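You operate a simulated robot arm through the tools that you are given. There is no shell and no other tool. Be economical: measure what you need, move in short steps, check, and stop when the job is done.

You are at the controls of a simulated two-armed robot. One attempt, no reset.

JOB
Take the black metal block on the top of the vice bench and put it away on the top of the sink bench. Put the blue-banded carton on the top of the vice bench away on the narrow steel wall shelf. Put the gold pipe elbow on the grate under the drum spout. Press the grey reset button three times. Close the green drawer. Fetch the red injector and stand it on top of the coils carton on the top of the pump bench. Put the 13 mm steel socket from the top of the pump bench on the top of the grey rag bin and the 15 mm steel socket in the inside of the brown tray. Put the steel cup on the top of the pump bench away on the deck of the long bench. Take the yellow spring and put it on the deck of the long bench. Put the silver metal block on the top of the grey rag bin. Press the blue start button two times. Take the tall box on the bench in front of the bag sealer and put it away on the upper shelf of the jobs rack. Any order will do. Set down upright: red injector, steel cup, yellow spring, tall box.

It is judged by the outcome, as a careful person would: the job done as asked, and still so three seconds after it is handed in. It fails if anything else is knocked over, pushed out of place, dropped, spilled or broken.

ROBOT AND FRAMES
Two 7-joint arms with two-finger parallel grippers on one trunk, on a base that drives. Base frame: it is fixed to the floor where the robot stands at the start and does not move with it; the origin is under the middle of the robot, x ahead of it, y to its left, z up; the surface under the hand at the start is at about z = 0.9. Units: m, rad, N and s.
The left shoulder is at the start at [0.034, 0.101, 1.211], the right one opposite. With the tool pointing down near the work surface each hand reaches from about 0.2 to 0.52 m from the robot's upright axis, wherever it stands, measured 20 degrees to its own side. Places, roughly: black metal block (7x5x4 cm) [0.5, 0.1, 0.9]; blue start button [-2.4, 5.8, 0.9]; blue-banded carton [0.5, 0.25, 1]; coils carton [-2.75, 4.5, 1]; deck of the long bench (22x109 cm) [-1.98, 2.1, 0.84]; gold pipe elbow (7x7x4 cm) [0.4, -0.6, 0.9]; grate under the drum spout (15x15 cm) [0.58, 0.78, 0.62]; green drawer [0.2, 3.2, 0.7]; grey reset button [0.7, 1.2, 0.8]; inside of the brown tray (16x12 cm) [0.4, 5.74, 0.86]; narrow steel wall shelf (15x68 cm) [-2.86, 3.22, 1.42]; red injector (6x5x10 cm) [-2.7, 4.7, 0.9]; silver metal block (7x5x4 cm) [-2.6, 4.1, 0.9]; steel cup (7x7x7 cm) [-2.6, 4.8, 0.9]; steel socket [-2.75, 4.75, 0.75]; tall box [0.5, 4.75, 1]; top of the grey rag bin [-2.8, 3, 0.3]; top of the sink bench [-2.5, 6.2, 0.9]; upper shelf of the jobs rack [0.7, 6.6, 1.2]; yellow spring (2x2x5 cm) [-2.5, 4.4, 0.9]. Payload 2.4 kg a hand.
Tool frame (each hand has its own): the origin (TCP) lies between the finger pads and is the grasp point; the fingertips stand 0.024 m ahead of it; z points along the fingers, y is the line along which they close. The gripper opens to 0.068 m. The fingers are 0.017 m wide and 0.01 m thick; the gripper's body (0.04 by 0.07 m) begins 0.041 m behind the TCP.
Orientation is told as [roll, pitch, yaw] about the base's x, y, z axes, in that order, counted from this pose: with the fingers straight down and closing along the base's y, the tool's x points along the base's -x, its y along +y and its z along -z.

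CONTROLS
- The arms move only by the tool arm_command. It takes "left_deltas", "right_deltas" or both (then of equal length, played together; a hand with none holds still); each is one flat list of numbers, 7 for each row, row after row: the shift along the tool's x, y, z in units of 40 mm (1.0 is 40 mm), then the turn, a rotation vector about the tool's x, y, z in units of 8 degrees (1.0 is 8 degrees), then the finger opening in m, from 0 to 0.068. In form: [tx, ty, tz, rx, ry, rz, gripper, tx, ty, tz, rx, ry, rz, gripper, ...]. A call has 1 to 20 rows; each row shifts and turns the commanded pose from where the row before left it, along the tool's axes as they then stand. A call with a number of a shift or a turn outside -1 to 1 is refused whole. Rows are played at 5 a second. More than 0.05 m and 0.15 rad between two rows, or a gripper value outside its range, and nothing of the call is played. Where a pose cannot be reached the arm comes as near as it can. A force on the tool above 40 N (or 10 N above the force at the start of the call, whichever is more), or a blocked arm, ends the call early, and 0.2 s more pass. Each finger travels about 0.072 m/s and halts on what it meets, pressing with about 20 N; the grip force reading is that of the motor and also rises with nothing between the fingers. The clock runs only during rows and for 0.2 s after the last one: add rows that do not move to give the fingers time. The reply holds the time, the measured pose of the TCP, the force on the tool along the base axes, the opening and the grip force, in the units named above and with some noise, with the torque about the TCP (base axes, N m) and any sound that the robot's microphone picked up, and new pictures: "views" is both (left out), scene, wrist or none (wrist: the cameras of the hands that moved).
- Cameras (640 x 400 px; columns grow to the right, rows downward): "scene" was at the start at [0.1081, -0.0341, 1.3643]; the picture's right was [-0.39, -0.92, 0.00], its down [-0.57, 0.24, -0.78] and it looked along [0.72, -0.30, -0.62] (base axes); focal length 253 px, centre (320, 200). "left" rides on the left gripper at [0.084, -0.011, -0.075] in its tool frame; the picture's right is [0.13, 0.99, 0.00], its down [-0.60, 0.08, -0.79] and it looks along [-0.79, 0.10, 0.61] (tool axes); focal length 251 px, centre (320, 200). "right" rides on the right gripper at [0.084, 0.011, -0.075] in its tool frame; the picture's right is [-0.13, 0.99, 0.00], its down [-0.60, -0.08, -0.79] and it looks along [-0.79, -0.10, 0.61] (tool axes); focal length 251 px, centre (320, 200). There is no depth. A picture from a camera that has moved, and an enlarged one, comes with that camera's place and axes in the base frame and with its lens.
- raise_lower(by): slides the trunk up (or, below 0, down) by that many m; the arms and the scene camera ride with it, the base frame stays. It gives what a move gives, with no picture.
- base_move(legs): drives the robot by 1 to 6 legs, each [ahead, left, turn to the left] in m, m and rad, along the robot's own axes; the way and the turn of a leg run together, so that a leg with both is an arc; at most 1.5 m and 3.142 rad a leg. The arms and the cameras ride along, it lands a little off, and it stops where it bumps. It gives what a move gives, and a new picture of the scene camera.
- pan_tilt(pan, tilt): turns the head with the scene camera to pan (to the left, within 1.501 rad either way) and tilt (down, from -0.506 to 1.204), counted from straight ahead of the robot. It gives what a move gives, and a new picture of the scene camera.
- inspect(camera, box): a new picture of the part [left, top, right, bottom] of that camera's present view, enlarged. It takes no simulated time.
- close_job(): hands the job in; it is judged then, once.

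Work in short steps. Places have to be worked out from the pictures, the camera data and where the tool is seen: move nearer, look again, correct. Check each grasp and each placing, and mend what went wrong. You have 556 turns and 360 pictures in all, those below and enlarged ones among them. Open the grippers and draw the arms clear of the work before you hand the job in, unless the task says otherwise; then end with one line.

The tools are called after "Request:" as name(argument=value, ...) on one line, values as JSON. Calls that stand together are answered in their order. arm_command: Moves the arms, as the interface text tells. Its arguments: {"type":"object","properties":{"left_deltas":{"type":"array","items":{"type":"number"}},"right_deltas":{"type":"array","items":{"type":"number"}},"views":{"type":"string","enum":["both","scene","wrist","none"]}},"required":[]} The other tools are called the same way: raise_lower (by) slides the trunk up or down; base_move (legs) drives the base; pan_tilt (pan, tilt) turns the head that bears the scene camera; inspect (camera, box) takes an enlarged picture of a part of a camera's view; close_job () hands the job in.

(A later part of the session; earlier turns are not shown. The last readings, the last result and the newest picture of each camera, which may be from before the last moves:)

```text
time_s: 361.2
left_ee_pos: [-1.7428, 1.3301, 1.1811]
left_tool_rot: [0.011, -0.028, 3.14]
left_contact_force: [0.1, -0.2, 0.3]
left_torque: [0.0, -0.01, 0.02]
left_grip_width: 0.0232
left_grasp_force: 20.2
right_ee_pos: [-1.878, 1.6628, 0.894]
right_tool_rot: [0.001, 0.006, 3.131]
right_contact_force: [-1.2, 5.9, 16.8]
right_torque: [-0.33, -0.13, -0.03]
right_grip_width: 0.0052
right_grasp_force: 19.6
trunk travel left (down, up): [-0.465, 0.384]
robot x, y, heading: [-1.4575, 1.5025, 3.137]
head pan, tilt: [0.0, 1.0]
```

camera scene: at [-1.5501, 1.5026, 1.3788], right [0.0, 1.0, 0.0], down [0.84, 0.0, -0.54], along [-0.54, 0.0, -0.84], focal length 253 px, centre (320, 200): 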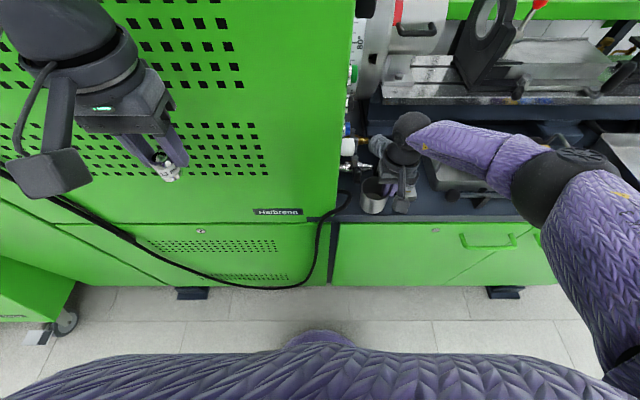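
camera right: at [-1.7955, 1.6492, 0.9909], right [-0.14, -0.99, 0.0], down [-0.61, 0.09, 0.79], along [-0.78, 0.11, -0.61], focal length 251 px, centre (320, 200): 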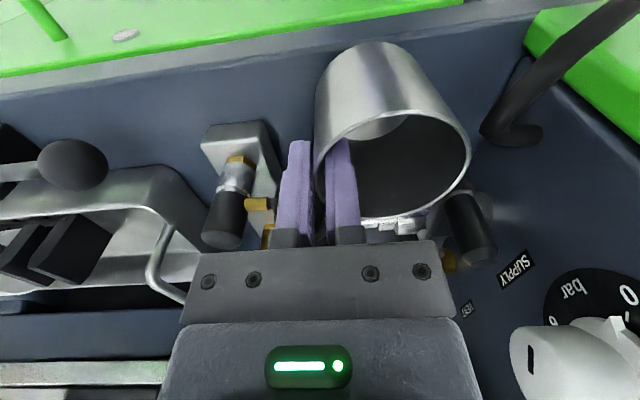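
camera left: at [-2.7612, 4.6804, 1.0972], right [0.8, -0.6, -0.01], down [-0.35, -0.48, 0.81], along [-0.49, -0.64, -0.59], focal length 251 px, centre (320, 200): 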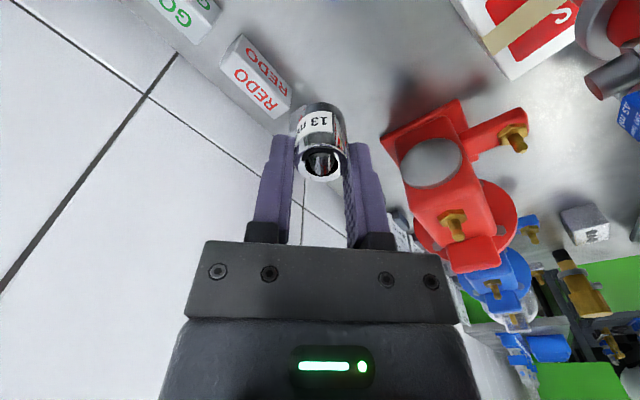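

Contact at z≈0.894 (17 N). Ease up, open slightly, and rise.

Request:
arm_command(right_deltas=[0, 0, -0.08, 0, 0, 0, 0, 0, 0, 0, 0, 0, 0, 0.02, 0, 0, 0, 0, 0, 0, 0.02, 0, 0, -0.4, 0, 0, 0, 0.02, 0, 0, -0.7, 0, 0, 0, 0.02, 0, 0, -0.9, 0, 0, 0, 0.02, 0, 0, -0.9, 0, 0, 0, 0.02], views="both")

```text
time_s: 362.8
left_ee_pos: [-1.7439, 1.3307, 1.18]
left_tool_rot: [0.011, -0.026, 3.143]
left_contact_force: [0.3, -1.0, -0.6]
left_torque: [0.05, 0.03, -0.01]
left_grip_width: 0.0237
left_grasp_force: 20.5
right_ee_pos: [-1.8786, 1.6597, 1.0122]
right_tool_rot: [0.002, 0.005, 3.133]
right_contact_force: [0.1, -1.0, -0.1]
right_torque: [-0.02, -0.01, -0.01]
right_grip_width: 0.0203
right_grasp_force: 0.2
trunk travel left (down, up): [-0.465, 0.384]
robot x, y, heading: [-1.4564, 1.5072, 3.14]
head pan, tilt: [0.0, 1.0]
camera scene: at [-1.5501, 1.5024, 1.3788], right [0.0, 1.0, 0.0], down [0.84, 0.0, -0.54], along [-0.54, 0.0, -0.84], focal length 253 px, centre (320, 200)
camera right: at [-1.7939, 1.6486, 1.0885], right [-0.14, -0.99, 0.0], down [-0.61, 0.09, 0.79], along [-0.78, 0.11, -0.61], focal length 251 px, centre (320, 200)
```

scene: 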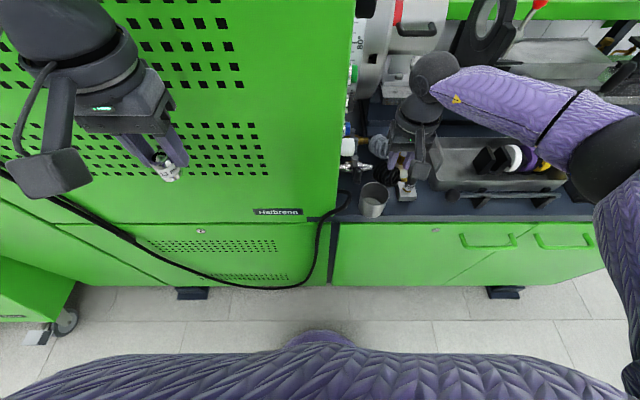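
right: 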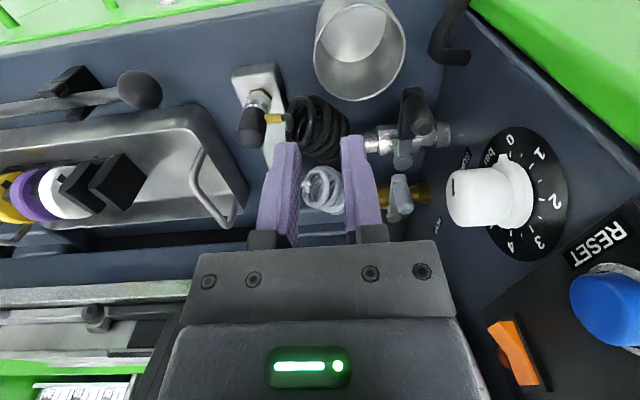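

Cup stands on the deck. Now the 13 mm socket to the rag bin: back off and drive to y≈3.15, lower the trunk fully.

Request:
base_move(legs=[[-0.35, 0, 0], [0, -1.5, 0], [0, -0.15, 0]])

Request:
raise_lower(by=-0.46)

Request:
pan_tilt(pan=0.0, tilt=0.6)

```text
time_s: 373.1
left_ee_pos: [-1.4137, 2.987, 1.1804]
left_tool_rot: [0.011, -0.026, -3.129]
left_contact_force: [-0.2, 0.0, -0.4]
left_torque: [-0.01, 0.02, 0.0]
left_grip_width: 0.0238
left_grasp_force: 19.6
right_ee_pos: [-1.5534, 3.3157, 1.0117]
right_tool_rot: [0.003, 0.009, -3.138]
right_contact_force: [-0.1, 0.7, 0.1]
right_torque: [-0.03, 0.03, 0.0]
right_grip_width: 0.02
right_grasp_force: 0.1
trunk travel left (down, up): [-0.465, 0.384]
robot x, y, heading: [-1.1319, 3.1639, -3.127]
head pan, tilt: [0.0, 1.0]
camera scene: at [-1.2236, 3.1636, 1.3788], right [-0.01, 1.0, 0.0], down [0.84, 0.01, -0.54], along [-0.54, -0.01, -0.84], focal length 253 px, centre (320, 200)
```

scene: 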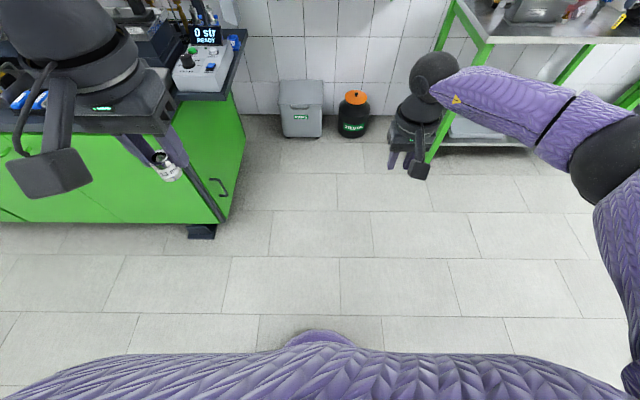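

```text
refused: -0.46 is not a number from -0.4 to 0.4
```

```text
time_s: 373.9
left_ee_pos: [-1.414, 2.9869, 1.1795]
left_tool_rot: [0.01, -0.025, -3.127]
left_contact_force: [0.1, -0.4, -1.3]
left_torque: [-0.01, 0.01, -0.01]
left_grip_width: 0.0236
left_grasp_force: 20.1
right_ee_pos: [-1.5552, 3.3146, 1.0116]
right_tool_rot: [0.002, 0.006, -3.137]
right_contact_force: [0.0, -1.0, 0.2]
right_torque: [0.0, -0.01, 0.0]
right_grip_width: 0.0201
right_grasp_force: 0.2
trunk travel left (down, up): [-0.465, 0.384]
robot x, y, heading: [-1.1286, 3.1639, -3.13]
head pan, tilt: [0.0, 0.6]
camera scene: at [-1.2423, 3.1624, 1.4107], right [-0.01, 1.0, 0.0], down [0.57, 0.01, -0.82], along [-0.82, -0.01, -0.57], focal length 253 px, centre (320, 200)
```

scene: 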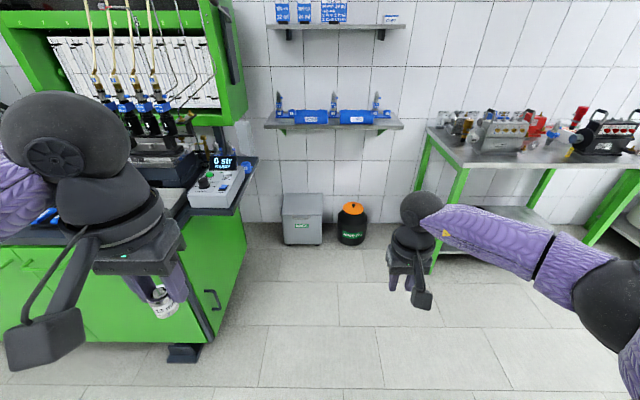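

Lower the trunk in two steps, tuck the right hand, and approach with the robot at y≈3.33 to keep the left elbow clear of the bench's control box.

Request:
raise_lower(by=-0.4)

Request:
arm_command(right_deltas=[0.9, 0, 0, 0, 0, 0, 0.02, 0.9, 0, 0, 0, 0, 0, 0.02, 0.9, 0, 0, 0, 0, 0, 0.02, 0.9, 0, 0, 0, 0, 0, 0.02], views="none")

Request:
base_move(legs=[[0, -0.17, -0.015], [1.0, 0, 0]])

```text
time_s: 377.8
left_ee_pos: [-1.4143, 2.987, 0.7797]
left_tool_rot: [0.011, -0.027, -3.128]
left_contact_force: [-0.2, 0.3, -0.6]
left_torque: [0.03, -0.01, 0.02]
left_grip_width: 0.0237
left_grasp_force: 19.9
right_ee_pos: [-1.5535, 3.3143, 0.6118]
right_tool_rot: [0.0, 0.007, -3.136]
right_contact_force: [0.6, 0.1, -0.4]
right_torque: [-0.02, 0.02, 0.01]
right_grip_width: 0.02
right_grasp_force: 0.0
trunk travel left (down, up): [-0.065, 0.784]
robot x, y, heading: [-1.1288, 3.1659, -3.13]
head pan, tilt: [0.0, 0.6]
```

```text
time_s: 378.8
left_ee_pos: [-1.4151, 2.9874, 0.7793]
left_tool_rot: [0.01, -0.025, -3.13]
left_contact_force: [-0.4, 0.5, -1.2]
left_torque: [-0.01, 0.03, -0.04]
left_grip_width: 0.0237
left_grasp_force: 20.1
right_ee_pos: [-1.4107, 3.3152, 0.6158]
right_tool_rot: [0.003, 0.008, -3.137]
right_contact_force: [-0.6, -0.5, -0.2]
right_torque: [0.01, 0.03, 0.02]
right_grip_width: 0.0198
right_grasp_force: 0.1
trunk travel left (down, up): [-0.065, 0.784]
robot x, y, heading: [-1.1326, 3.1642, -3.129]
head pan, tilt: [0.0, 0.6]
```

```text
time_s: 384.9
left_ee_pos: [-2.3941, 3.1514, 0.7796]
left_tool_rot: [0.01, -0.026, -3.131]
left_contact_force: [-0.3, 0.0, -0.2]
left_torque: [0.02, 0.01, -0.01]
left_grip_width: 0.0236
left_grasp_force: 20.2
right_ee_pos: [-2.3902, 3.4799, 0.6157]
right_tool_rot: [0.002, 0.008, -3.141]
right_contact_force: [0.1, 0.1, -0.1]
right_torque: [-0.01, -0.03, 0.0]
right_grip_width: 0.0198
right_grasp_force: 0.1
trunk travel left (down, up): [-0.065, 0.784]
robot x, y, heading: [-2.1116, 3.3322, -3.133]
head pan, tilt: [0.0, 0.6]
camera scene: at [-2.3131, 3.3262, 1.0037], right [-0.01, 1.0, 0.0], down [0.57, 0.0, -0.82], along [-0.82, -0.01, -0.57], focal length 253 px, centre (320, 200)
```

scene: 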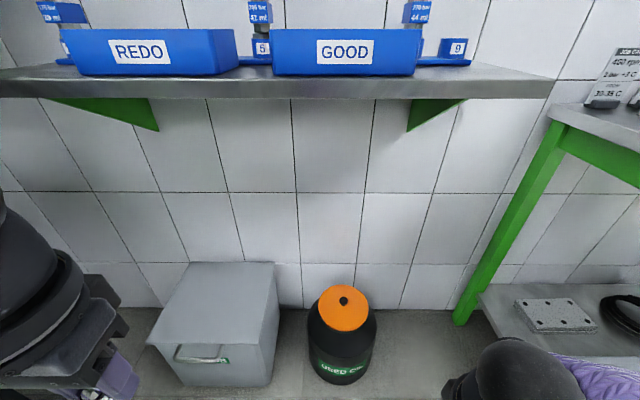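

Bin lid spans x −2.64…−2.91, y 2.88…3.20. Drive 0.2 ahead and reach down toward (-2.70,3.13).

Request:
base_move(legs=[[0.2, 0, 0]])

Request:
arm_command(left_deltas=[-0.7, 0.1, 0.7, 0, 0, 0, 0, -0.7, 0.1, 0.7, 0, 0, 0, 0, -0.7, 0.1, 0.7, 0, 0, 0, 0, -0.5, 0.1, 0.8, 0, 0, 0, 0, 0, 0, 1, 0, 0, 0, 0, 0, 0, 1, 0, 0, 0, 0, 0, 0, 1, 0, 0, 0, 0, 0, 0, 1, 0, 0, 0, 0, 0, 0, 1, 0, 0, 0, 0], views="both")

```text
time_s: 386.5
left_ee_pos: [-2.5888, 3.1506, 0.7797]
left_tool_rot: [0.01, -0.027, -3.132]
left_contact_force: [-1.1, 0.1, 0.1]
left_torque: [-0.02, -0.02, -0.01]
left_grip_width: 0.0236
left_grasp_force: 20.0
right_ee_pos: [-2.5837, 3.4787, 0.6155]
right_tool_rot: [0.001, 0.006, -3.141]
right_contact_force: [-0.6, -0.2, 0.5]
right_torque: [0.01, 0.0, 0.02]
right_grip_width: 0.0203
right_grasp_force: 0.1
trunk travel left (down, up): [-0.065, 0.784]
robot x, y, heading: [-2.3031, 3.3227, -3.132]
head pan, tilt: [0.0, 0.6]
camera scene: at [-2.5068, 3.3249, 1.0037], right [-0.01, 1.0, 0.0], down [0.57, 0.0, -0.82], along [-0.82, -0.01, -0.57], focal length 253 px, centre (320, 200)
```

scene: 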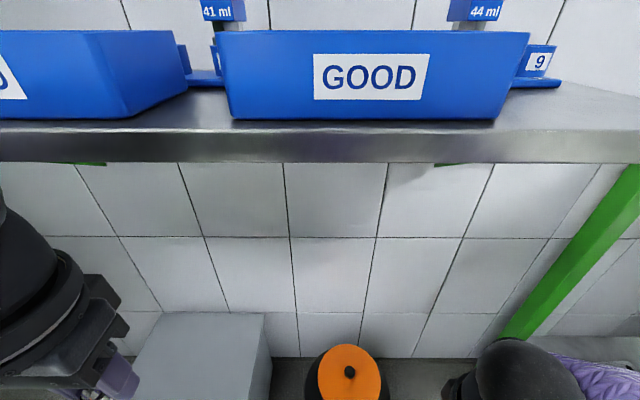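

```text
time_s: 388.5
left_ee_pos: [-2.7017, 3.1271, 0.4684]
left_tool_rot: [0.009, -0.027, -3.134]
left_contact_force: [0.1, -0.5, -0.5]
left_torque: [0.0, 0.03, 0.01]
left_grip_width: 0.0236
left_grasp_force: 20.4
right_ee_pos: [-2.5829, 3.4786, 0.6145]
right_tool_rot: [0.002, 0.008, -3.139]
right_contact_force: [0.5, -0.2, 0.2]
right_torque: [0.01, 0.0, 0.01]
right_grip_width: 0.02
right_grasp_force: 0.0
trunk travel left (down, up): [-0.065, 0.784]
robot x, y, heading: [-2.3058, 3.3263, -3.139]
head pan, tilt: [0.0, 0.6]
camera scene: at [-2.5069, 3.3249, 1.0037], right [-0.01, 1.0, 0.0], down [0.57, 0.0, -0.82], along [-0.82, -0.01, -0.57], focal length 253 px, centre (320, 200)
camera left: at [-2.6168, 3.1396, 0.542], right [0.14, -0.99, 0.01], down [-0.58, -0.08, 0.81], along [-0.8, -0.12, -0.59], focal length 251 px, centre (320, 200)
```

scene: 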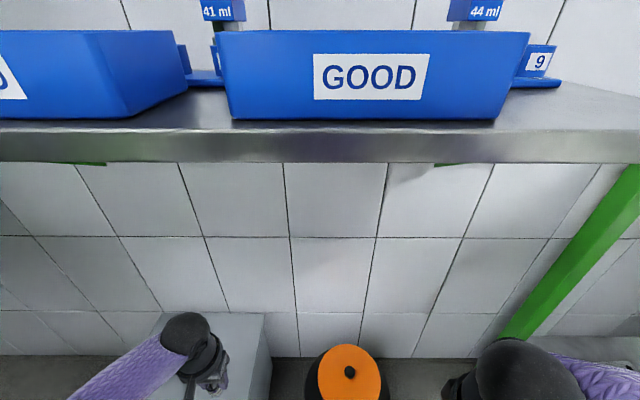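
left: 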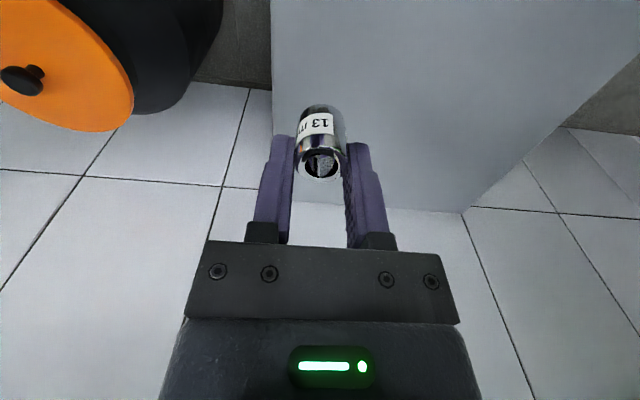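

Over the lid; shift 4 cm inward and lower to contact.

Request:
arm_command(left_deltas=[0, 1, 0.6, 0, 0, 0, 0, 0, 0, 0.8, 0, 0, 0, 0, 0, 0, 0.6, 0, 0, 0, 0, 0, 0, 0.2, 0, 0, 0, 0, 0, 0, 0.15, 0, 0, 0, 0, 0, 0, 0.15, 0, 0, 0, 0, 0, 0, 0.15, 0, 0, 0, 0, 0, 0, 0.15, 0, 0, 0, 0, 0, 0, 0.15, 0, 0, 0, 0, 0, 0, 0.15, 0, 0, 0, 0, 0, 0, 0.15, 0, 0, 0, 0, 0, 0, 0.15, 0, 0, 0, 0], views="wrist")

```text
time_s: 390.6
left_ee_pos: [-2.7038, 3.0898, 0.3487]
left_tool_rot: [0.009, -0.029, -3.131]
left_contact_force: [12.4, 2.2, 36.2]
left_torque: [0.6, -0.55, -0.32]
left_grip_width: 0.024
left_grasp_force: 19.1
right_ee_pos: [-2.5814, 3.4791, 0.6164]
right_tool_rot: [0.004, 0.002, -3.141]
right_contact_force: [0.0, -0.7, -1.2]
right_torque: [0.01, -0.03, 0.02]
right_grip_width: 0.0197
right_grasp_force: 0.0
trunk travel left (down, up): [-0.065, 0.784]
robot x, y, heading: [-2.3054, 3.3266, -3.137]
head pan, tilt: [0.0, 0.6]
stopped in row 10 (left hand): the force on the tool passed its limit at 47 N (the readings are from after the stop); the commanded pose is now the measured one
camera left: at [-2.619, 3.1011, 0.4229], right [0.14, -0.99, 0.01], down [-0.58, -0.08, 0.81], along [-0.8, -0.12, -0.58], focal length 251 px, centre (320, 200)
```

left: 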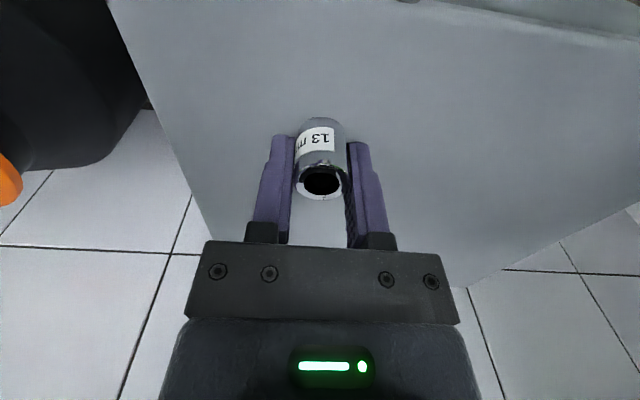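

Contact on the lid. Ease up, release, rise.

Request:
arm_command(left_deltas=[0, 0, -0.06, 0, 0, 0, 0.024, 0, 0, 0, 0, 0, 0, 0.06, 0, 0, 0, 0, 0, 0, 0.06, 0, 0, -0.6, 0, 0, 0, 0.06, 0, 0, -1, 0, 0, 0, 0.06, 0, 0, -1, 0, 0, 0, 0.06, 0, 0, -1, 0, 0, 0, 0.068, 0, 0, -1, 0, 0, 0, 0.068, 0.5, 0, -1, 0, 0, 0, 0.068, 0.5, 0, -1, 0, 0, 0, 0.068], views="wrist")

Request:
base_move(legs=[[-0.8, 0, 0]])

```text
time_s: 392.8
left_ee_pos: [-2.6594, 3.0923, 0.6117]
left_tool_rot: [0.012, -0.026, -3.131]
left_contact_force: [0.1, 0.9, 0.9]
left_torque: [0.01, 0.03, -0.01]
left_grip_width: 0.0679
left_grasp_force: 0.1
right_ee_pos: [-2.5835, 3.4777, 0.6152]
right_tool_rot: [0.001, 0.006, -3.14]
right_contact_force: [-0.1, 0.1, 0.4]
right_torque: [0.0, -0.01, 0.0]
right_grip_width: 0.0202
right_grasp_force: 0.0
trunk travel left (down, up): [-0.065, 0.784]
robot x, y, heading: [-2.3027, 3.3244, -3.134]
head pan, tilt: [0.0, 0.6]
camera left: at [-2.5743, 3.105, 0.6846], right [0.14, -0.99, 0.01], down [-0.58, -0.08, 0.81], along [-0.8, -0.12, -0.59], focal length 251 px, centre (320, 200)
```

left: 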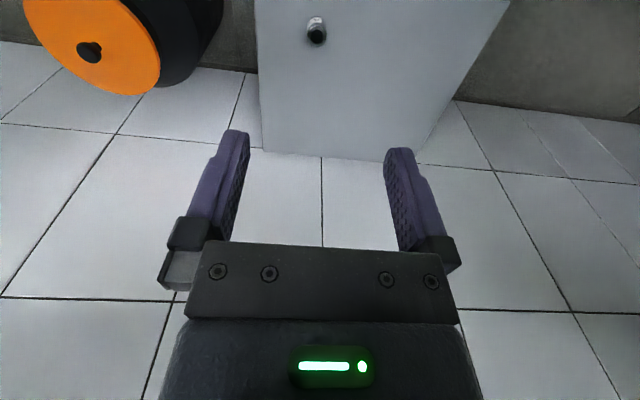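

```text
time_s: 397.0
left_ee_pos: [-1.8783, 3.1002, 0.6109]
left_tool_rot: [0.011, -0.029, -3.121]
left_contact_force: [0.6, -0.2, -0.1]
left_torque: [0.01, 0.0, 0.0]
left_grip_width: 0.0678
left_grasp_force: 0.1
right_ee_pos: [-1.8062, 3.4861, 0.6143]
right_tool_rot: [0.002, 0.008, -3.129]
right_contact_force: [0.5, 0.4, 0.5]
right_torque: [0.01, 0.02, 0.0]
right_grip_width: 0.0198
right_grasp_force: 0.1
trunk travel left (down, up): [-0.065, 0.784]
robot x, y, heading: [-1.5258, 3.3359, -3.126]
head pan, tilt: [0.0, 0.6]
camera scene: at [-1.7277, 3.3328, 1.0037], right [-0.02, 1.0, 0.0], down [0.57, 0.01, -0.82], along [-0.82, -0.01, -0.57], focal length 253 px, centre (320, 200)
```

scene: 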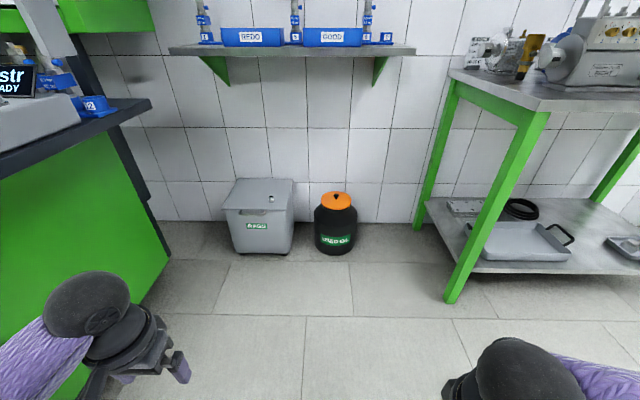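

Socket is on the bin. Raise the trunk and go to the pump bench's left half for the silver block and the spring.

Request:
raise_lower(by=0.38)

Request:
base_move(legs=[[0.0, -0.93, -0.015], [0.25, 0, 0]])

Request:
inspect(camera="scene", box=[120, 130, 440, 330])

```text
time_s: 400.7
left_ee_pos: [-1.8786, 3.0999, 0.9909]
left_tool_rot: [0.012, -0.027, -3.121]
left_contact_force: [0.3, 0.0, -0.2]
left_torque: [0.02, 0.04, 0.02]
left_grip_width: 0.0678
left_grasp_force: 0.0
right_ee_pos: [-1.8063, 3.4865, 0.9944]
right_tool_rot: [0.001, 0.007, -3.129]
right_contact_force: [-1.4, -0.5, 0.2]
right_torque: [0.0, 0.0, 0.02]
right_grip_width: 0.0199
right_grasp_force: 0.1
trunk travel left (down, up): [-0.445, 0.404]
robot x, y, heading: [-1.5207, 3.3384, -3.121]
head pan, tilt: [0.0, 0.6]
```

```text
time_s: 406.9
left_ee_pos: [-2.1432, 4.0239, 0.9907]
left_tool_rot: [0.011, -0.025, -3.137]
left_contact_force: [-0.2, -0.2, 0.9]
left_torque: [0.0, 0.0, 0.01]
left_grip_width: 0.0682
left_grasp_force: 0.0
right_ee_pos: [-2.0657, 4.4087, 0.9948]
right_tool_rot: [0.001, 0.008, 3.141]
right_contact_force: [0.7, 0.0, 0.3]
right_torque: [-0.01, -0.02, 0.01]
right_grip_width: 0.0202
right_grasp_force: 0.0
trunk travel left (down, up): [-0.445, 0.404]
robot x, y, heading: [-1.7867, 4.2554, -3.14]
head pan, tilt: [0.0, 0.6]
camera scene: at [-1.9009, 4.2554, 1.3907], right [0.0, 1.0, 0.0], down [0.57, 0.0, -0.82], along [-0.82, 0.0, -0.57], focal length 253 px, centre (320, 200)
```

scene: 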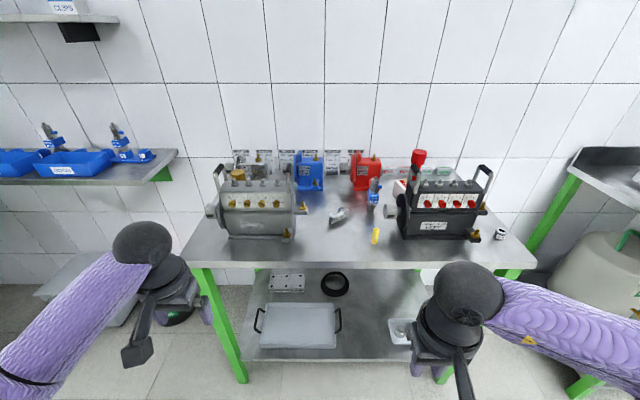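

```text
2.00 times, centred on (280, 230) of scene
camera zoom: at [-1.9009, 4.2554, 1.3907], right [0.0, 1.0, 0.0], down [0.57, 0.0, -0.82], along [-0.82, 0.0, -0.57], focal length 506 px, centre (400, 140)
```

zoom: 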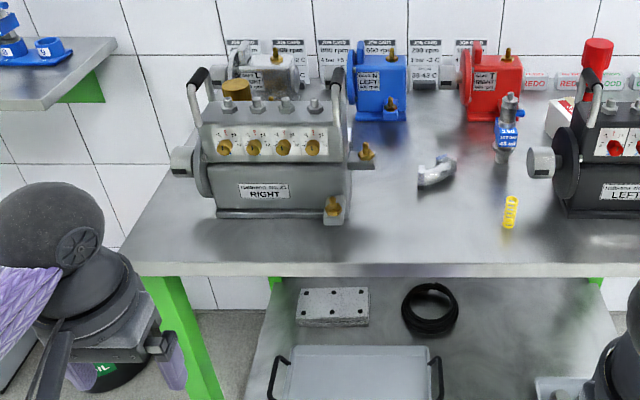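

Spring at about (-2.44,4.414). Raise both hands and drive up to the bench.

Request:
arm_command(left_deltas=[0, 0, -0.95, 0, 0, 0, 0.068, 0, 0, -0.95, 0, 0, 0, 0.068, 0, 0, -0.95, 0, 0, 0, 0.068, 0, 0, -0.95, 0, 0, 0, 0.068, 0, 0, -0.95, 0, 0, 0, 0.068], right_deltas=[0, 0, -0.95, 0, 0, 0, 0.05, 0, 0, -0.95, 0, 0, 0, 0.05, 0, 0, -0.95, 0, 0, 0, 0.05, 0, 0, -0.7, 0, 0, 0, 0.05, 0, 0, 0, 0, 0, 0, 0.05], views="none")

Request:
base_move(legs=[[0.35, 0, 0]])

Request:
inspect(camera="left", box=[0, 0, 640, 400])

```text
time_s: 408.1
left_ee_pos: [-2.1379, 4.0278, 1.1796]
left_tool_rot: [0.01, -0.026, -3.134]
left_contact_force: [0.4, 0.0, 0.0]
left_torque: [0.02, 0.02, -0.02]
left_grip_width: 0.0681
left_grasp_force: 0.1
right_ee_pos: [-2.0664, 4.4088, 1.138]
right_tool_rot: [0.0, 0.007, 3.14]
right_contact_force: [0.4, 0.1, -0.8]
right_torque: [0.0, -0.01, -0.02]
right_grip_width: 0.05
right_grasp_force: 0.2
trunk travel left (down, up): [-0.445, 0.404]
robot x, y, heading: [-1.7862, 4.2555, -3.139]
head pan, tilt: [0.0, 0.6]
```

```text
time_s: 410.4
left_ee_pos: [-2.4762, 4.0203, 1.179]
left_tool_rot: [0.011, -0.025, -3.125]
left_contact_force: [-0.6, -0.1, 0.8]
left_torque: [0.0, -0.04, 0.01]
left_grip_width: 0.068
left_grasp_force: 0.0
right_ee_pos: [-2.4073, 4.403, 1.1379]
right_tool_rot: [0.003, 0.007, -3.135]
right_contact_force: [0.1, -0.1, -0.4]
right_torque: [0.02, 0.01, -0.01]
right_grip_width: 0.0499
right_grasp_force: 0.1
trunk travel left (down, up): [-0.445, 0.404]
robot x, y, heading: [-2.1263, 4.2528, -3.127]
head pan, tilt: [0.0, 0.6]
camera scene: at [-2.2405, 4.2512, 1.3907], right [-0.01, 1.0, 0.0], down [0.57, 0.01, -0.82], along [-0.82, -0.01, -0.57], focal length 253 px, centre (320, 200)
```

scene: 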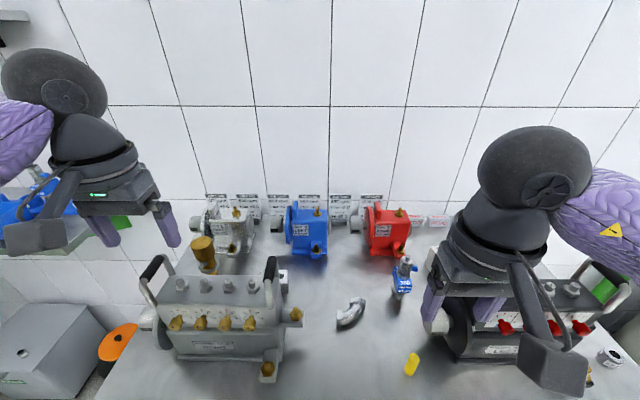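

```text
1.00 times, centred on (320, 200) of left (not enlarged: the box is as wide or as high as the picture)
camera zoom: at [-2.3918, 4.0332, 1.2531], right [0.15, -0.99, 0.01], down [-0.58, -0.08, 0.81], along [-0.8, -0.12, -0.59], focal length 251 px, centre (320, 200)
```

zoom: 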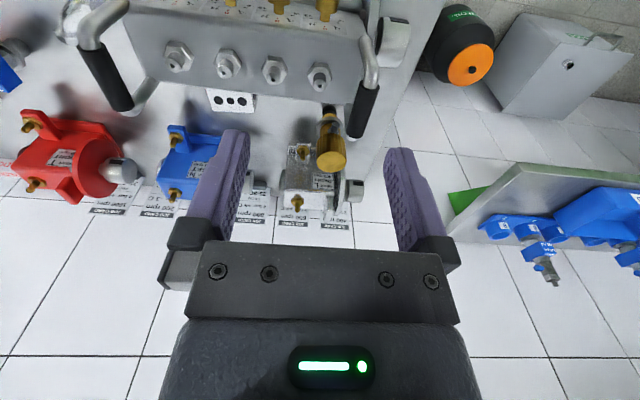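

Silver block at ≈(-2.64,4.134) behind the pump, long side along y. Nudge ahead 3 cm, rotate the left hand +90° (camera to +y), and move above the block.

Request:
base_move(legs=[[0.035, 0, -0.014]])

Request:
arm_command(left_deltas=[0, 0, 0, 0, 0, -0.95, 0.068, 0, 0, 0, 0, 0, -0.95, 0.068, 0, 0, 0, 0, 0, -0.95, 0.068, 0, 0, 0, 0, 0, -0.95, 0.068, 0, 0, 0, 0, 0, -0.95, 0.068, 0, 0, 0, 0, 0, -0.95, 0.068, 0, 0, 0, 0, 0, -0.95, 0.068, 0, 0, 0, 0, 0, -0.95, 0.068, 0, 0, 0, 0, 0, -0.95, 0.068, 0, 0, 0, 0, 0, -0.95, 0.068, 0, 0, 0, 0, 0, -0.95, 0.068, 0, 0, 0, 0, 0, -0.9, 0.068], views="none")

```text
time_s: 411.2
left_ee_pos: [-2.5148, 4.0242, 1.1783]
left_tool_rot: [0.01, -0.025, -3.139]
left_contact_force: [-0.1, -0.1, 0.7]
left_torque: [0.01, -0.03, 0.02]
left_grip_width: 0.0682
left_grasp_force: 0.1
right_ee_pos: [-2.442, 4.4062, 1.1377]
right_tool_rot: [0.001, 0.007, 3.136]
right_contact_force: [0.3, 0.4, -0.2]
right_torque: [0.01, 0.02, 0.05]
right_grip_width: 0.0499
right_grasp_force: 0.1
trunk travel left (down, up): [-0.445, 0.404]
robot x, y, heading: [-2.1598, 4.256, -3.138]
head pan, tilt: [0.0, 0.6]
camera scene: at [-2.2757, 4.2524, 1.3906], right [0.0, 1.0, 0.0], down [0.57, 0.0, -0.82], along [-0.82, 0.0, -0.57], focal length 253 px, centre (320, 200)
```

scene: 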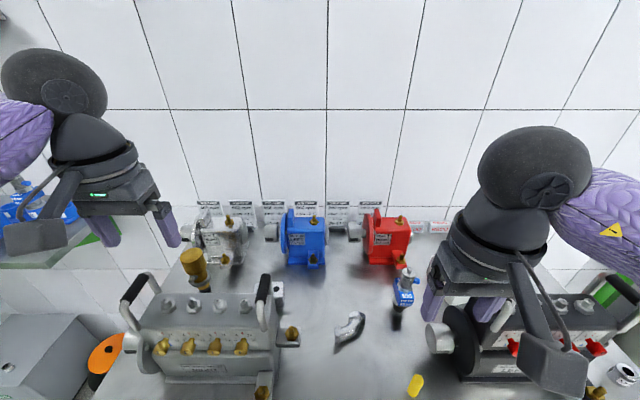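

```text
time_s: 413.8
left_ee_pos: [-2.5126, 4.0247, 1.1799]
left_tool_rot: [-0.028, -0.009, -1.55]
left_contact_force: [0.2, -0.3, 0.9]
left_torque: [-0.02, 0.0, -0.01]
left_grip_width: 0.0684
left_grasp_force: 0.2
right_ee_pos: [-2.4401, 4.4061, 1.1382]
right_tool_rot: [0.002, 0.008, 3.136]
right_contact_force: [-0.7, 0.9, 0.2]
right_torque: [0.03, 0.0, 0.01]
right_grip_width: 0.0498
right_grasp_force: 0.1
trunk travel left (down, up): [-0.445, 0.404]
robot x, y, heading: [-2.1608, 4.2529, -3.138]
head pan, tilt: [0.0, 0.6]
```

Request:
arm_command(left_deltas=[0.7, -0.81, 0, 0, 0, 0, 0.068, 0.7, -0.81, 0, 0, 0, 0, 0.068, 0.7, -0.81, 0, 0, 0, 0, 0.068, 0.7, -0.81, 0, 0, 0, 0, 0.068, 0, 0, 0, 0, 0, 0, 0.068], views="both")

```text
time_s: 415.0
left_ee_pos: [-2.6418, 4.1296, 1.1799]
left_tool_rot: [-0.03, -0.01, -1.553]
left_contact_force: [-0.2, 0.2, 0.6]
left_torque: [0.01, 0.01, -0.02]
left_grip_width: 0.0679
left_grasp_force: 0.0
left hand out of reach, approached as far as the arm can: row 4
right_ee_pos: [-2.4403, 4.4058, 1.1375]
right_tool_rot: [0.0, 0.007, 3.138]
right_contact_force: [1.0, 0.8, -1.3]
right_torque: [0.02, 0.01, 0.01]
right_grip_width: 0.05
right_grasp_force: 0.1
trunk travel left (down, up): [-0.445, 0.404]
robot x, y, heading: [-2.1581, 4.2534, -3.141]
head pan, tilt: [0.0, 0.6]
camera scene: at [-2.2746, 4.252, 1.3907], right [0.0, 1.0, 0.0], down [0.57, 0.0, -0.82], along [-0.82, 0.0, -0.57], focal length 253 px, centre (320, 200)
camera left: at [-2.6529, 4.2135, 1.2564], right [0.99, 0.15, -0.03], down [0.11, -0.59, 0.8], along [0.1, -0.79, -0.6], focal length 251 px, centre (320, 200)
```

scene: 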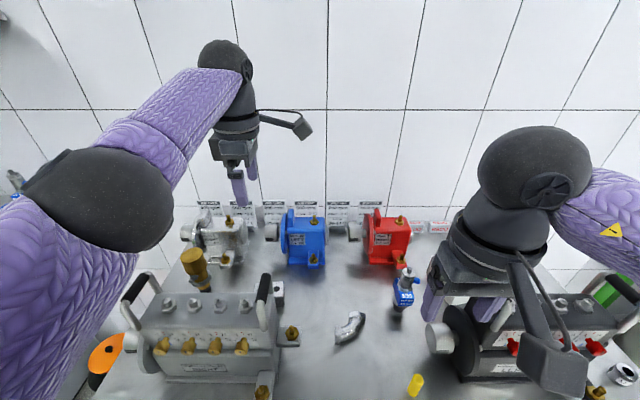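
left: 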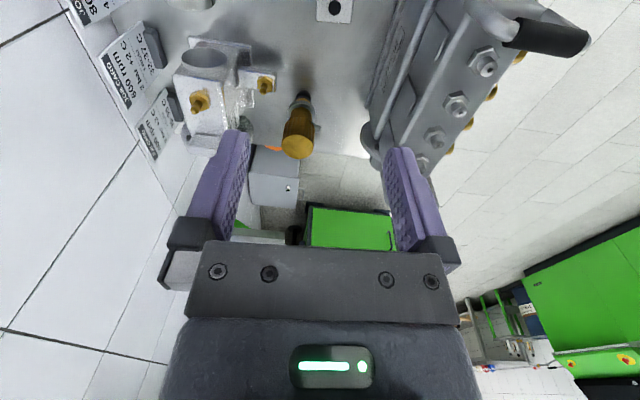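

Block centre ≈(-2.631,4.135). Correct, and descend to z≈0.96 to check.

Request:
arm_command(left_deltas=[0.1, 0.27, 0.5, 0, 0, 0, 0.068, 0, 0, 1, 0, 0, 0, 0.068, 0, 0, 1, 0, 0, 0, 0.068, 0, 0, 1, 0, 0, 0, 0.068, 0, 0, 1, 0, 0, 0, 0.068, 0, 0, 1, 0, 0, 0, 0.068, 0, 0, 0, 0, 0, 0, 0.068], views="both")

```text
time_s: 416.6
left_ee_pos: [-2.6355, 4.138, 0.9606]
left_tool_rot: [-0.026, -0.011, -1.553]
left_contact_force: [-0.2, 0.3, 0.1]
left_torque: [-0.01, 0.03, -0.03]
left_grip_width: 0.068
left_grasp_force: 0.2
right_ee_pos: [-2.4408, 4.4066, 1.1378]
right_tool_rot: [0.002, 0.006, 3.136]
right_contact_force: [0.1, -0.6, 0.6]
right_torque: [0.02, -0.01, 0.02]
right_grip_width: 0.05
right_grasp_force: 0.2
trunk travel left (down, up): [-0.445, 0.404]
robot x, y, heading: [-2.158, 4.255, -3.142]
head pan, tilt: [0.0, 0.6]
camera scene: at [-2.2744, 4.2524, 1.3907], right [0.0, 1.0, 0.0], down [0.57, 0.0, -0.82], along [-0.82, 0.0, -0.57], focal length 253 px, centre (320, 200)
camera left: at [-2.6468, 4.2213, 1.0359], right [0.99, 0.15, -0.03], down [0.11, -0.59, 0.8], along [0.1, -0.79, -0.6], focal length 251 px, centre (320, 200)
```

scene: 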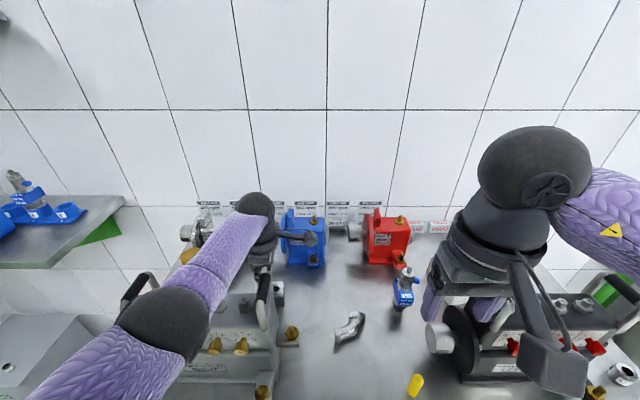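
left: 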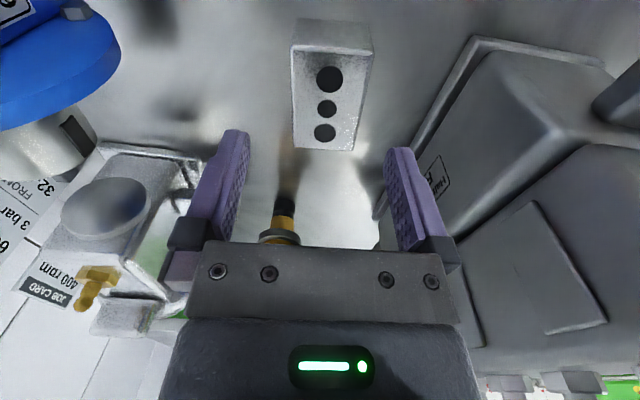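

Well aligned. Descend 7 cm and close.

Request:
arm_command(left_deltas=[-0.1, 0.08, 0.6, 0, 0, 0, 0.068, 0, 0, 0.6, 0, 0, 0, 0.068, 0, 0, 0.4, 0, 0, 0, 0.068, 0, 0, 0.2, 0, 0, 0, 0.068, 0, 0, 0, 0, 0, 0, 0.01, 0, 0, 0, 0, 0, 0, 0.01, 0, 0, 0, 0, 0, 0, 0.01, 0, 0, 0, 0, 0, 0, 0.01], views="wrist")

```text
time_s: 418.4
left_ee_pos: [-2.6244, 4.1297, 0.8921]
left_tool_rot: [-0.028, -0.011, -1.553]
left_contact_force: [0.1, -0.7, -0.5]
left_torque: [-0.04, -0.06, 0.03]
left_grip_width: 0.0439
left_grasp_force: 19.7
left hand out of reach, approached as far as the arm can: row 2, 3
right_ee_pos: [-2.4405, 4.406, 1.1358]
right_tool_rot: [0.001, 0.008, 3.136]
right_contact_force: [-0.3, -0.2, 0.2]
right_torque: [0.02, 0.03, -0.01]
right_grip_width: 0.0502
right_grasp_force: 0.1
trunk travel left (down, up): [-0.445, 0.404]
robot x, y, heading: [-2.1589, 4.2532, -3.142]
head pan, tilt: [0.0, 0.6]
camera left: at [-2.6348, 4.213, 0.9672], right [0.99, 0.15, -0.03], down [0.11, -0.59, 0.8], along [0.1, -0.79, -0.6], focal length 251 px, centre (320, 200)
```

left: 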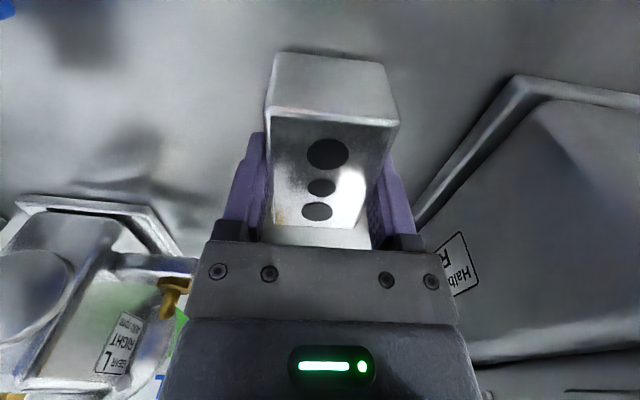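

Gripped (0.044 m). Lift straight up 0.27.

Request:
arm_command(left_deltas=[0, 0, -0.4, 0, 0, 0, 0.01, 0, 0, -0.9, 0, 0, 0, 0.01, 0, 0, -0.9, 0, 0, 0, 0.01, 0, 0, -0.9, 0, 0, 0, 0.01, 0, 0, -0.9, 0, 0, 0, 0.01, 0, 0, -0.9, 0, 0, 0, 0.01, 0, 0, -0.9, 0, 0, 0, 0.01, 0, 0, -0.8, 0, 0, 0, 0.01], views="wrist")

Request:
inspect(camera="right", box=[0, 0, 640, 400])

```text
time_s: 420.2
left_ee_pos: [-2.6154, 4.1291, 1.1567]
left_tool_rot: [-0.026, -0.011, -1.551]
left_contact_force: [-0.3, 1.3, -3.0]
left_torque: [-0.02, 0.01, 0.0]
left_grip_width: 0.0438
left_grasp_force: 20.0
right_ee_pos: [-2.4401, 4.4047, 1.1379]
right_tool_rot: [0.002, 0.006, 3.136]
right_contact_force: [-0.1, -0.1, 0.6]
right_torque: [0.0, 0.01, 0.02]
right_grip_width: 0.0502
right_grasp_force: 0.0
trunk travel left (down, up): [-0.445, 0.404]
robot x, y, heading: [-2.1633, 4.2536, -3.143]
head pan, tilt: [0.0, 0.6]
camera left: at [-2.6275, 4.2133, 1.2314], right [0.99, 0.15, -0.03], down [0.11, -0.59, 0.8], along [0.1, -0.79, -0.6], focal length 251 px, centre (320, 200)
```

left: 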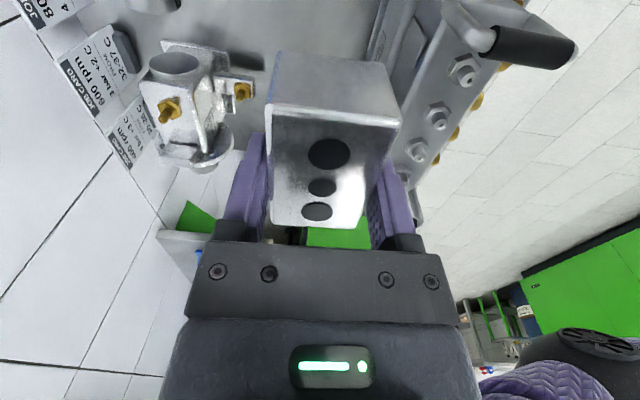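

```text
1.00 times, centred on (320, 200) of right (not enlarged: the box is as wide or as high as the picture)
camera zoom: at [-2.356, 4.3958, 1.2142], right [-0.13, -0.99, 0.0], down [-0.61, 0.08, 0.79], along [-0.78, 0.1, -0.61], focal length 251 px, centre (320, 200)
```

zoom: 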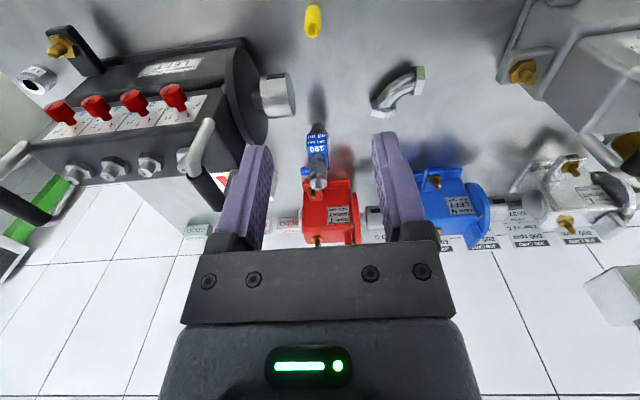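

Block lifted. Spring at ≈(-2.451,4.412): right hand descends (slightly +x to stay clear of the black pump's coupling) and grips.

Request:
arm_command(right_deltas=[-0.1, -0.17, 0.6, 0, 0, 0, 0.044, 0, 0, 1, 0, 0, 0, 0.044, 0, 0, 1, 0, 0, 0, 0.044, 0, 0, 1, 0, 0, 0, 0.044, 0, 0, 1, 0, 0, 0, 0.044, 0, 0, 0.5, 0, 0, 0, 0.044, 0, 0, 0, 0, 0, 0, 0.044], views="wrist")

```text
time_s: 421.8
left_ee_pos: [-2.6166, 4.1291, 1.1569]
left_tool_rot: [-0.026, -0.009, -1.552]
left_contact_force: [0.1, 0.4, -2.0]
left_torque: [-0.03, 0.0, 0.01]
left_grip_width: 0.0441
left_grasp_force: 19.6
right_ee_pos: [-2.4441, 4.4112, 0.9325]
right_tool_rot: [0.004, 0.006, 3.137]
right_contact_force: [-0.5, 0.0, 1.3]
right_torque: [0.01, -0.02, 0.0]
right_grip_width: 0.044
right_grasp_force: 0.1
trunk travel left (down, up): [-0.445, 0.404]
robot x, y, heading: [-2.1657, 4.2535, -3.139]
head pan, tilt: [0.0, 0.6]
camera right: at [-2.3596, 4.4007, 1.009], right [-0.13, -0.99, 0.0], down [-0.61, 0.08, 0.79], along [-0.78, 0.1, -0.61], focal length 251 px, centre (320, 200)
```

right: 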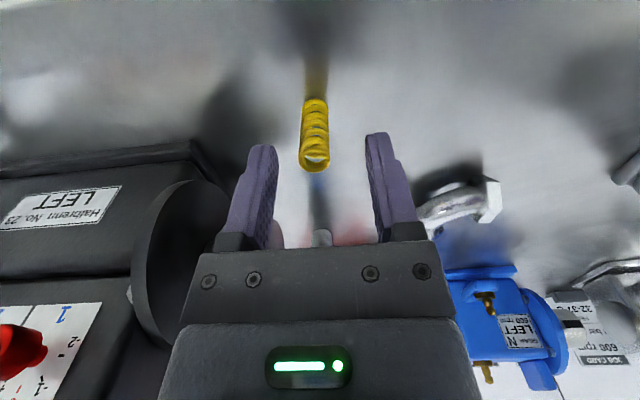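

Spring centred. Lower 3.5 cm and close.

Request:
arm_command(right_deltas=[-0.05, -0.05, 0.5, 0, 0, 0, 0.044, 0, 0, 0.38, 0, 0, 0, 0.044, 0, 0, 0, 0, 0, 0, 0, 0, 0, 0, 0, 0, 0, 0, 0, 0, 0, 0, 0, 0, 0, 0, 0, 0, 0, 0, 0, 0], views="wrist")

```text
time_s: 423.2
left_ee_pos: [-2.6163, 4.1288, 1.1557]
left_tool_rot: [-0.026, -0.01, -1.552]
left_contact_force: [-0.1, -0.7, -3.0]
left_torque: [-0.05, 0.01, 0.02]
left_grip_width: 0.0437
left_grasp_force: 20.3
right_ee_pos: [-2.4451, 4.4138, 0.8976]
right_tool_rot: [0.0, 0.006, 3.138]
right_contact_force: [0.1, 0.2, 0.2]
right_torque: [0.01, 0.03, 0.01]
right_grip_width: 0.0165
right_grasp_force: 19.5
trunk travel left (down, up): [-0.445, 0.404]
robot x, y, heading: [-2.1622, 4.2576, -3.137]
head pan, tilt: [0.0, 0.6]
camera right: at [-2.3609, 4.4029, 0.9736], right [-0.13, -0.99, 0.0], down [-0.61, 0.08, 0.79], along [-0.78, 0.1, -0.61], focal length 251 px, centre (320, 200)
```

right: 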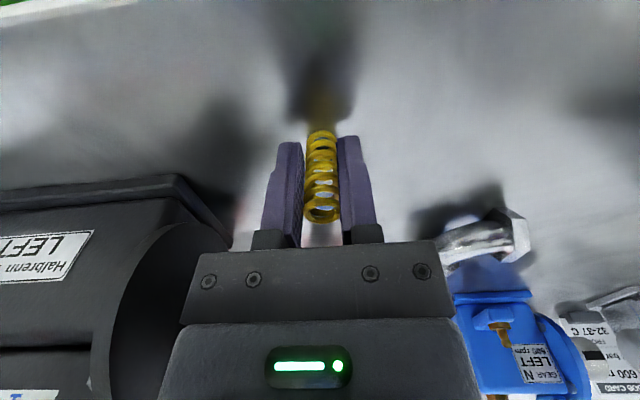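

Spring held. Lift it, raise the trunk 0.12 for clearance over the pump handles, and back out.

Request:
arm_command(right_deltas=[0, 0, -0.5, 0, 0, 0, 0, 0, 0, -1, 0, 0, 0, 0, 0, 0, -1, 0, 0, 0, 0, 0, 0, -1, 0, 0, 0, 0, 0, 0, -1, 0, 0, 0, 0, 0, 0, -1, 0, 0, 0, 0], views="wrist")

Request:
raise_lower(by=0.12)

Request:
base_move(legs=[[-0.6, 0, 0]])

```text
time_s: 424.6
left_ee_pos: [-2.6164, 4.1297, 1.155]
left_tool_rot: [-0.027, -0.01, -1.553]
left_contact_force: [0.0, 0.3, -3.1]
left_torque: [-0.01, 0.01, -0.02]
left_grip_width: 0.0438
left_grasp_force: 19.8
right_ee_pos: [-2.4443, 4.4158, 1.1163]
right_tool_rot: [0.001, 0.007, 3.137]
right_contact_force: [0.2, 0.8, 0.0]
right_torque: [0.02, 0.0, 0.0]
right_grip_width: 0.0167
right_grasp_force: 19.8
trunk travel left (down, up): [-0.445, 0.404]
robot x, y, heading: [-2.1584, 4.2562, -3.142]
head pan, tilt: [0.0, 0.6]
camera right: at [-2.3604, 4.4066, 1.193], right [-0.13, -0.99, 0.0], down [-0.61, 0.08, 0.79], along [-0.78, 0.1, -0.61], focal length 251 px, centre (320, 200)
```

right: 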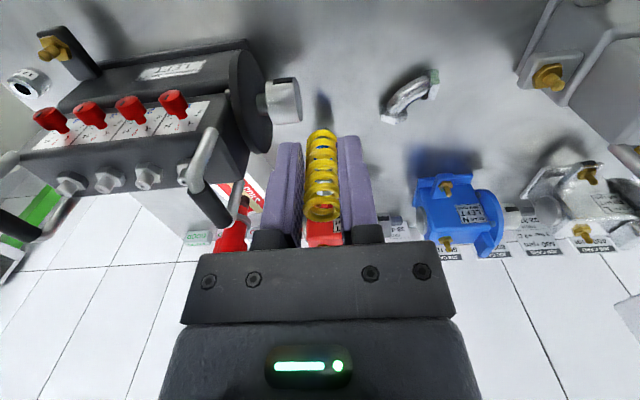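

```text
time_s: 426.1
left_ee_pos: [-2.6181, 4.1315, 1.2753]
left_tool_rot: [-0.027, -0.012, -1.554]
left_contact_force: [0.0, 0.4, -2.9]
left_torque: [0.0, 0.01, 0.0]
left_grip_width: 0.0439
left_grasp_force: 19.4
right_ee_pos: [-2.4465, 4.4151, 1.2379]
right_tool_rot: [0.002, 0.007, 3.14]
right_contact_force: [1.4, -0.1, -0.2]
right_torque: [0.04, -0.02, -0.02]
right_grip_width: 0.0169
right_grasp_force: 20.4
trunk travel left (down, up): [-0.565, 0.284]
robot x, y, heading: [-2.1599, 4.2541, -3.138]
head pan, tilt: [0.0, 0.6]
```

```text
time_s: 429.4
left_ee_pos: [-2.043, 4.1325, 1.2773]
left_tool_rot: [-0.031, -0.011, -1.562]
left_contact_force: [-0.5, -0.2, -1.9]
left_torque: [-0.01, 0.04, 0.01]
left_grip_width: 0.0438
left_grasp_force: 19.7
right_ee_pos: [-1.8699, 4.4159, 1.238]
right_tool_rot: [0.001, 0.005, 3.128]
right_contact_force: [0.1, 0.0, -0.9]
right_torque: [0.01, -0.02, 0.02]
right_grip_width: 0.017
right_grasp_force: 20.5
trunk travel left (down, up): [-0.565, 0.284]
robot x, y, heading: [-1.5856, 4.2511, 3.137]
head pan, tilt: [0.0, 0.6]
camera scene: at [-1.6898, 4.2515, 1.5112], right [0.01, 1.0, 0.0], down [0.56, 0.0, -0.83], along [-0.82, 0.01, -0.56], focal length 253 px, centre (320, 200)
```

scene: 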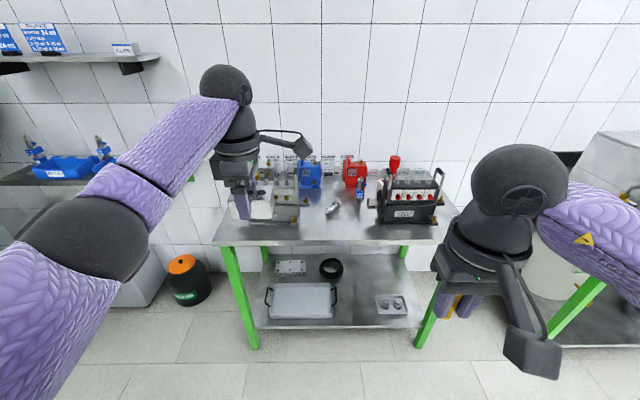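

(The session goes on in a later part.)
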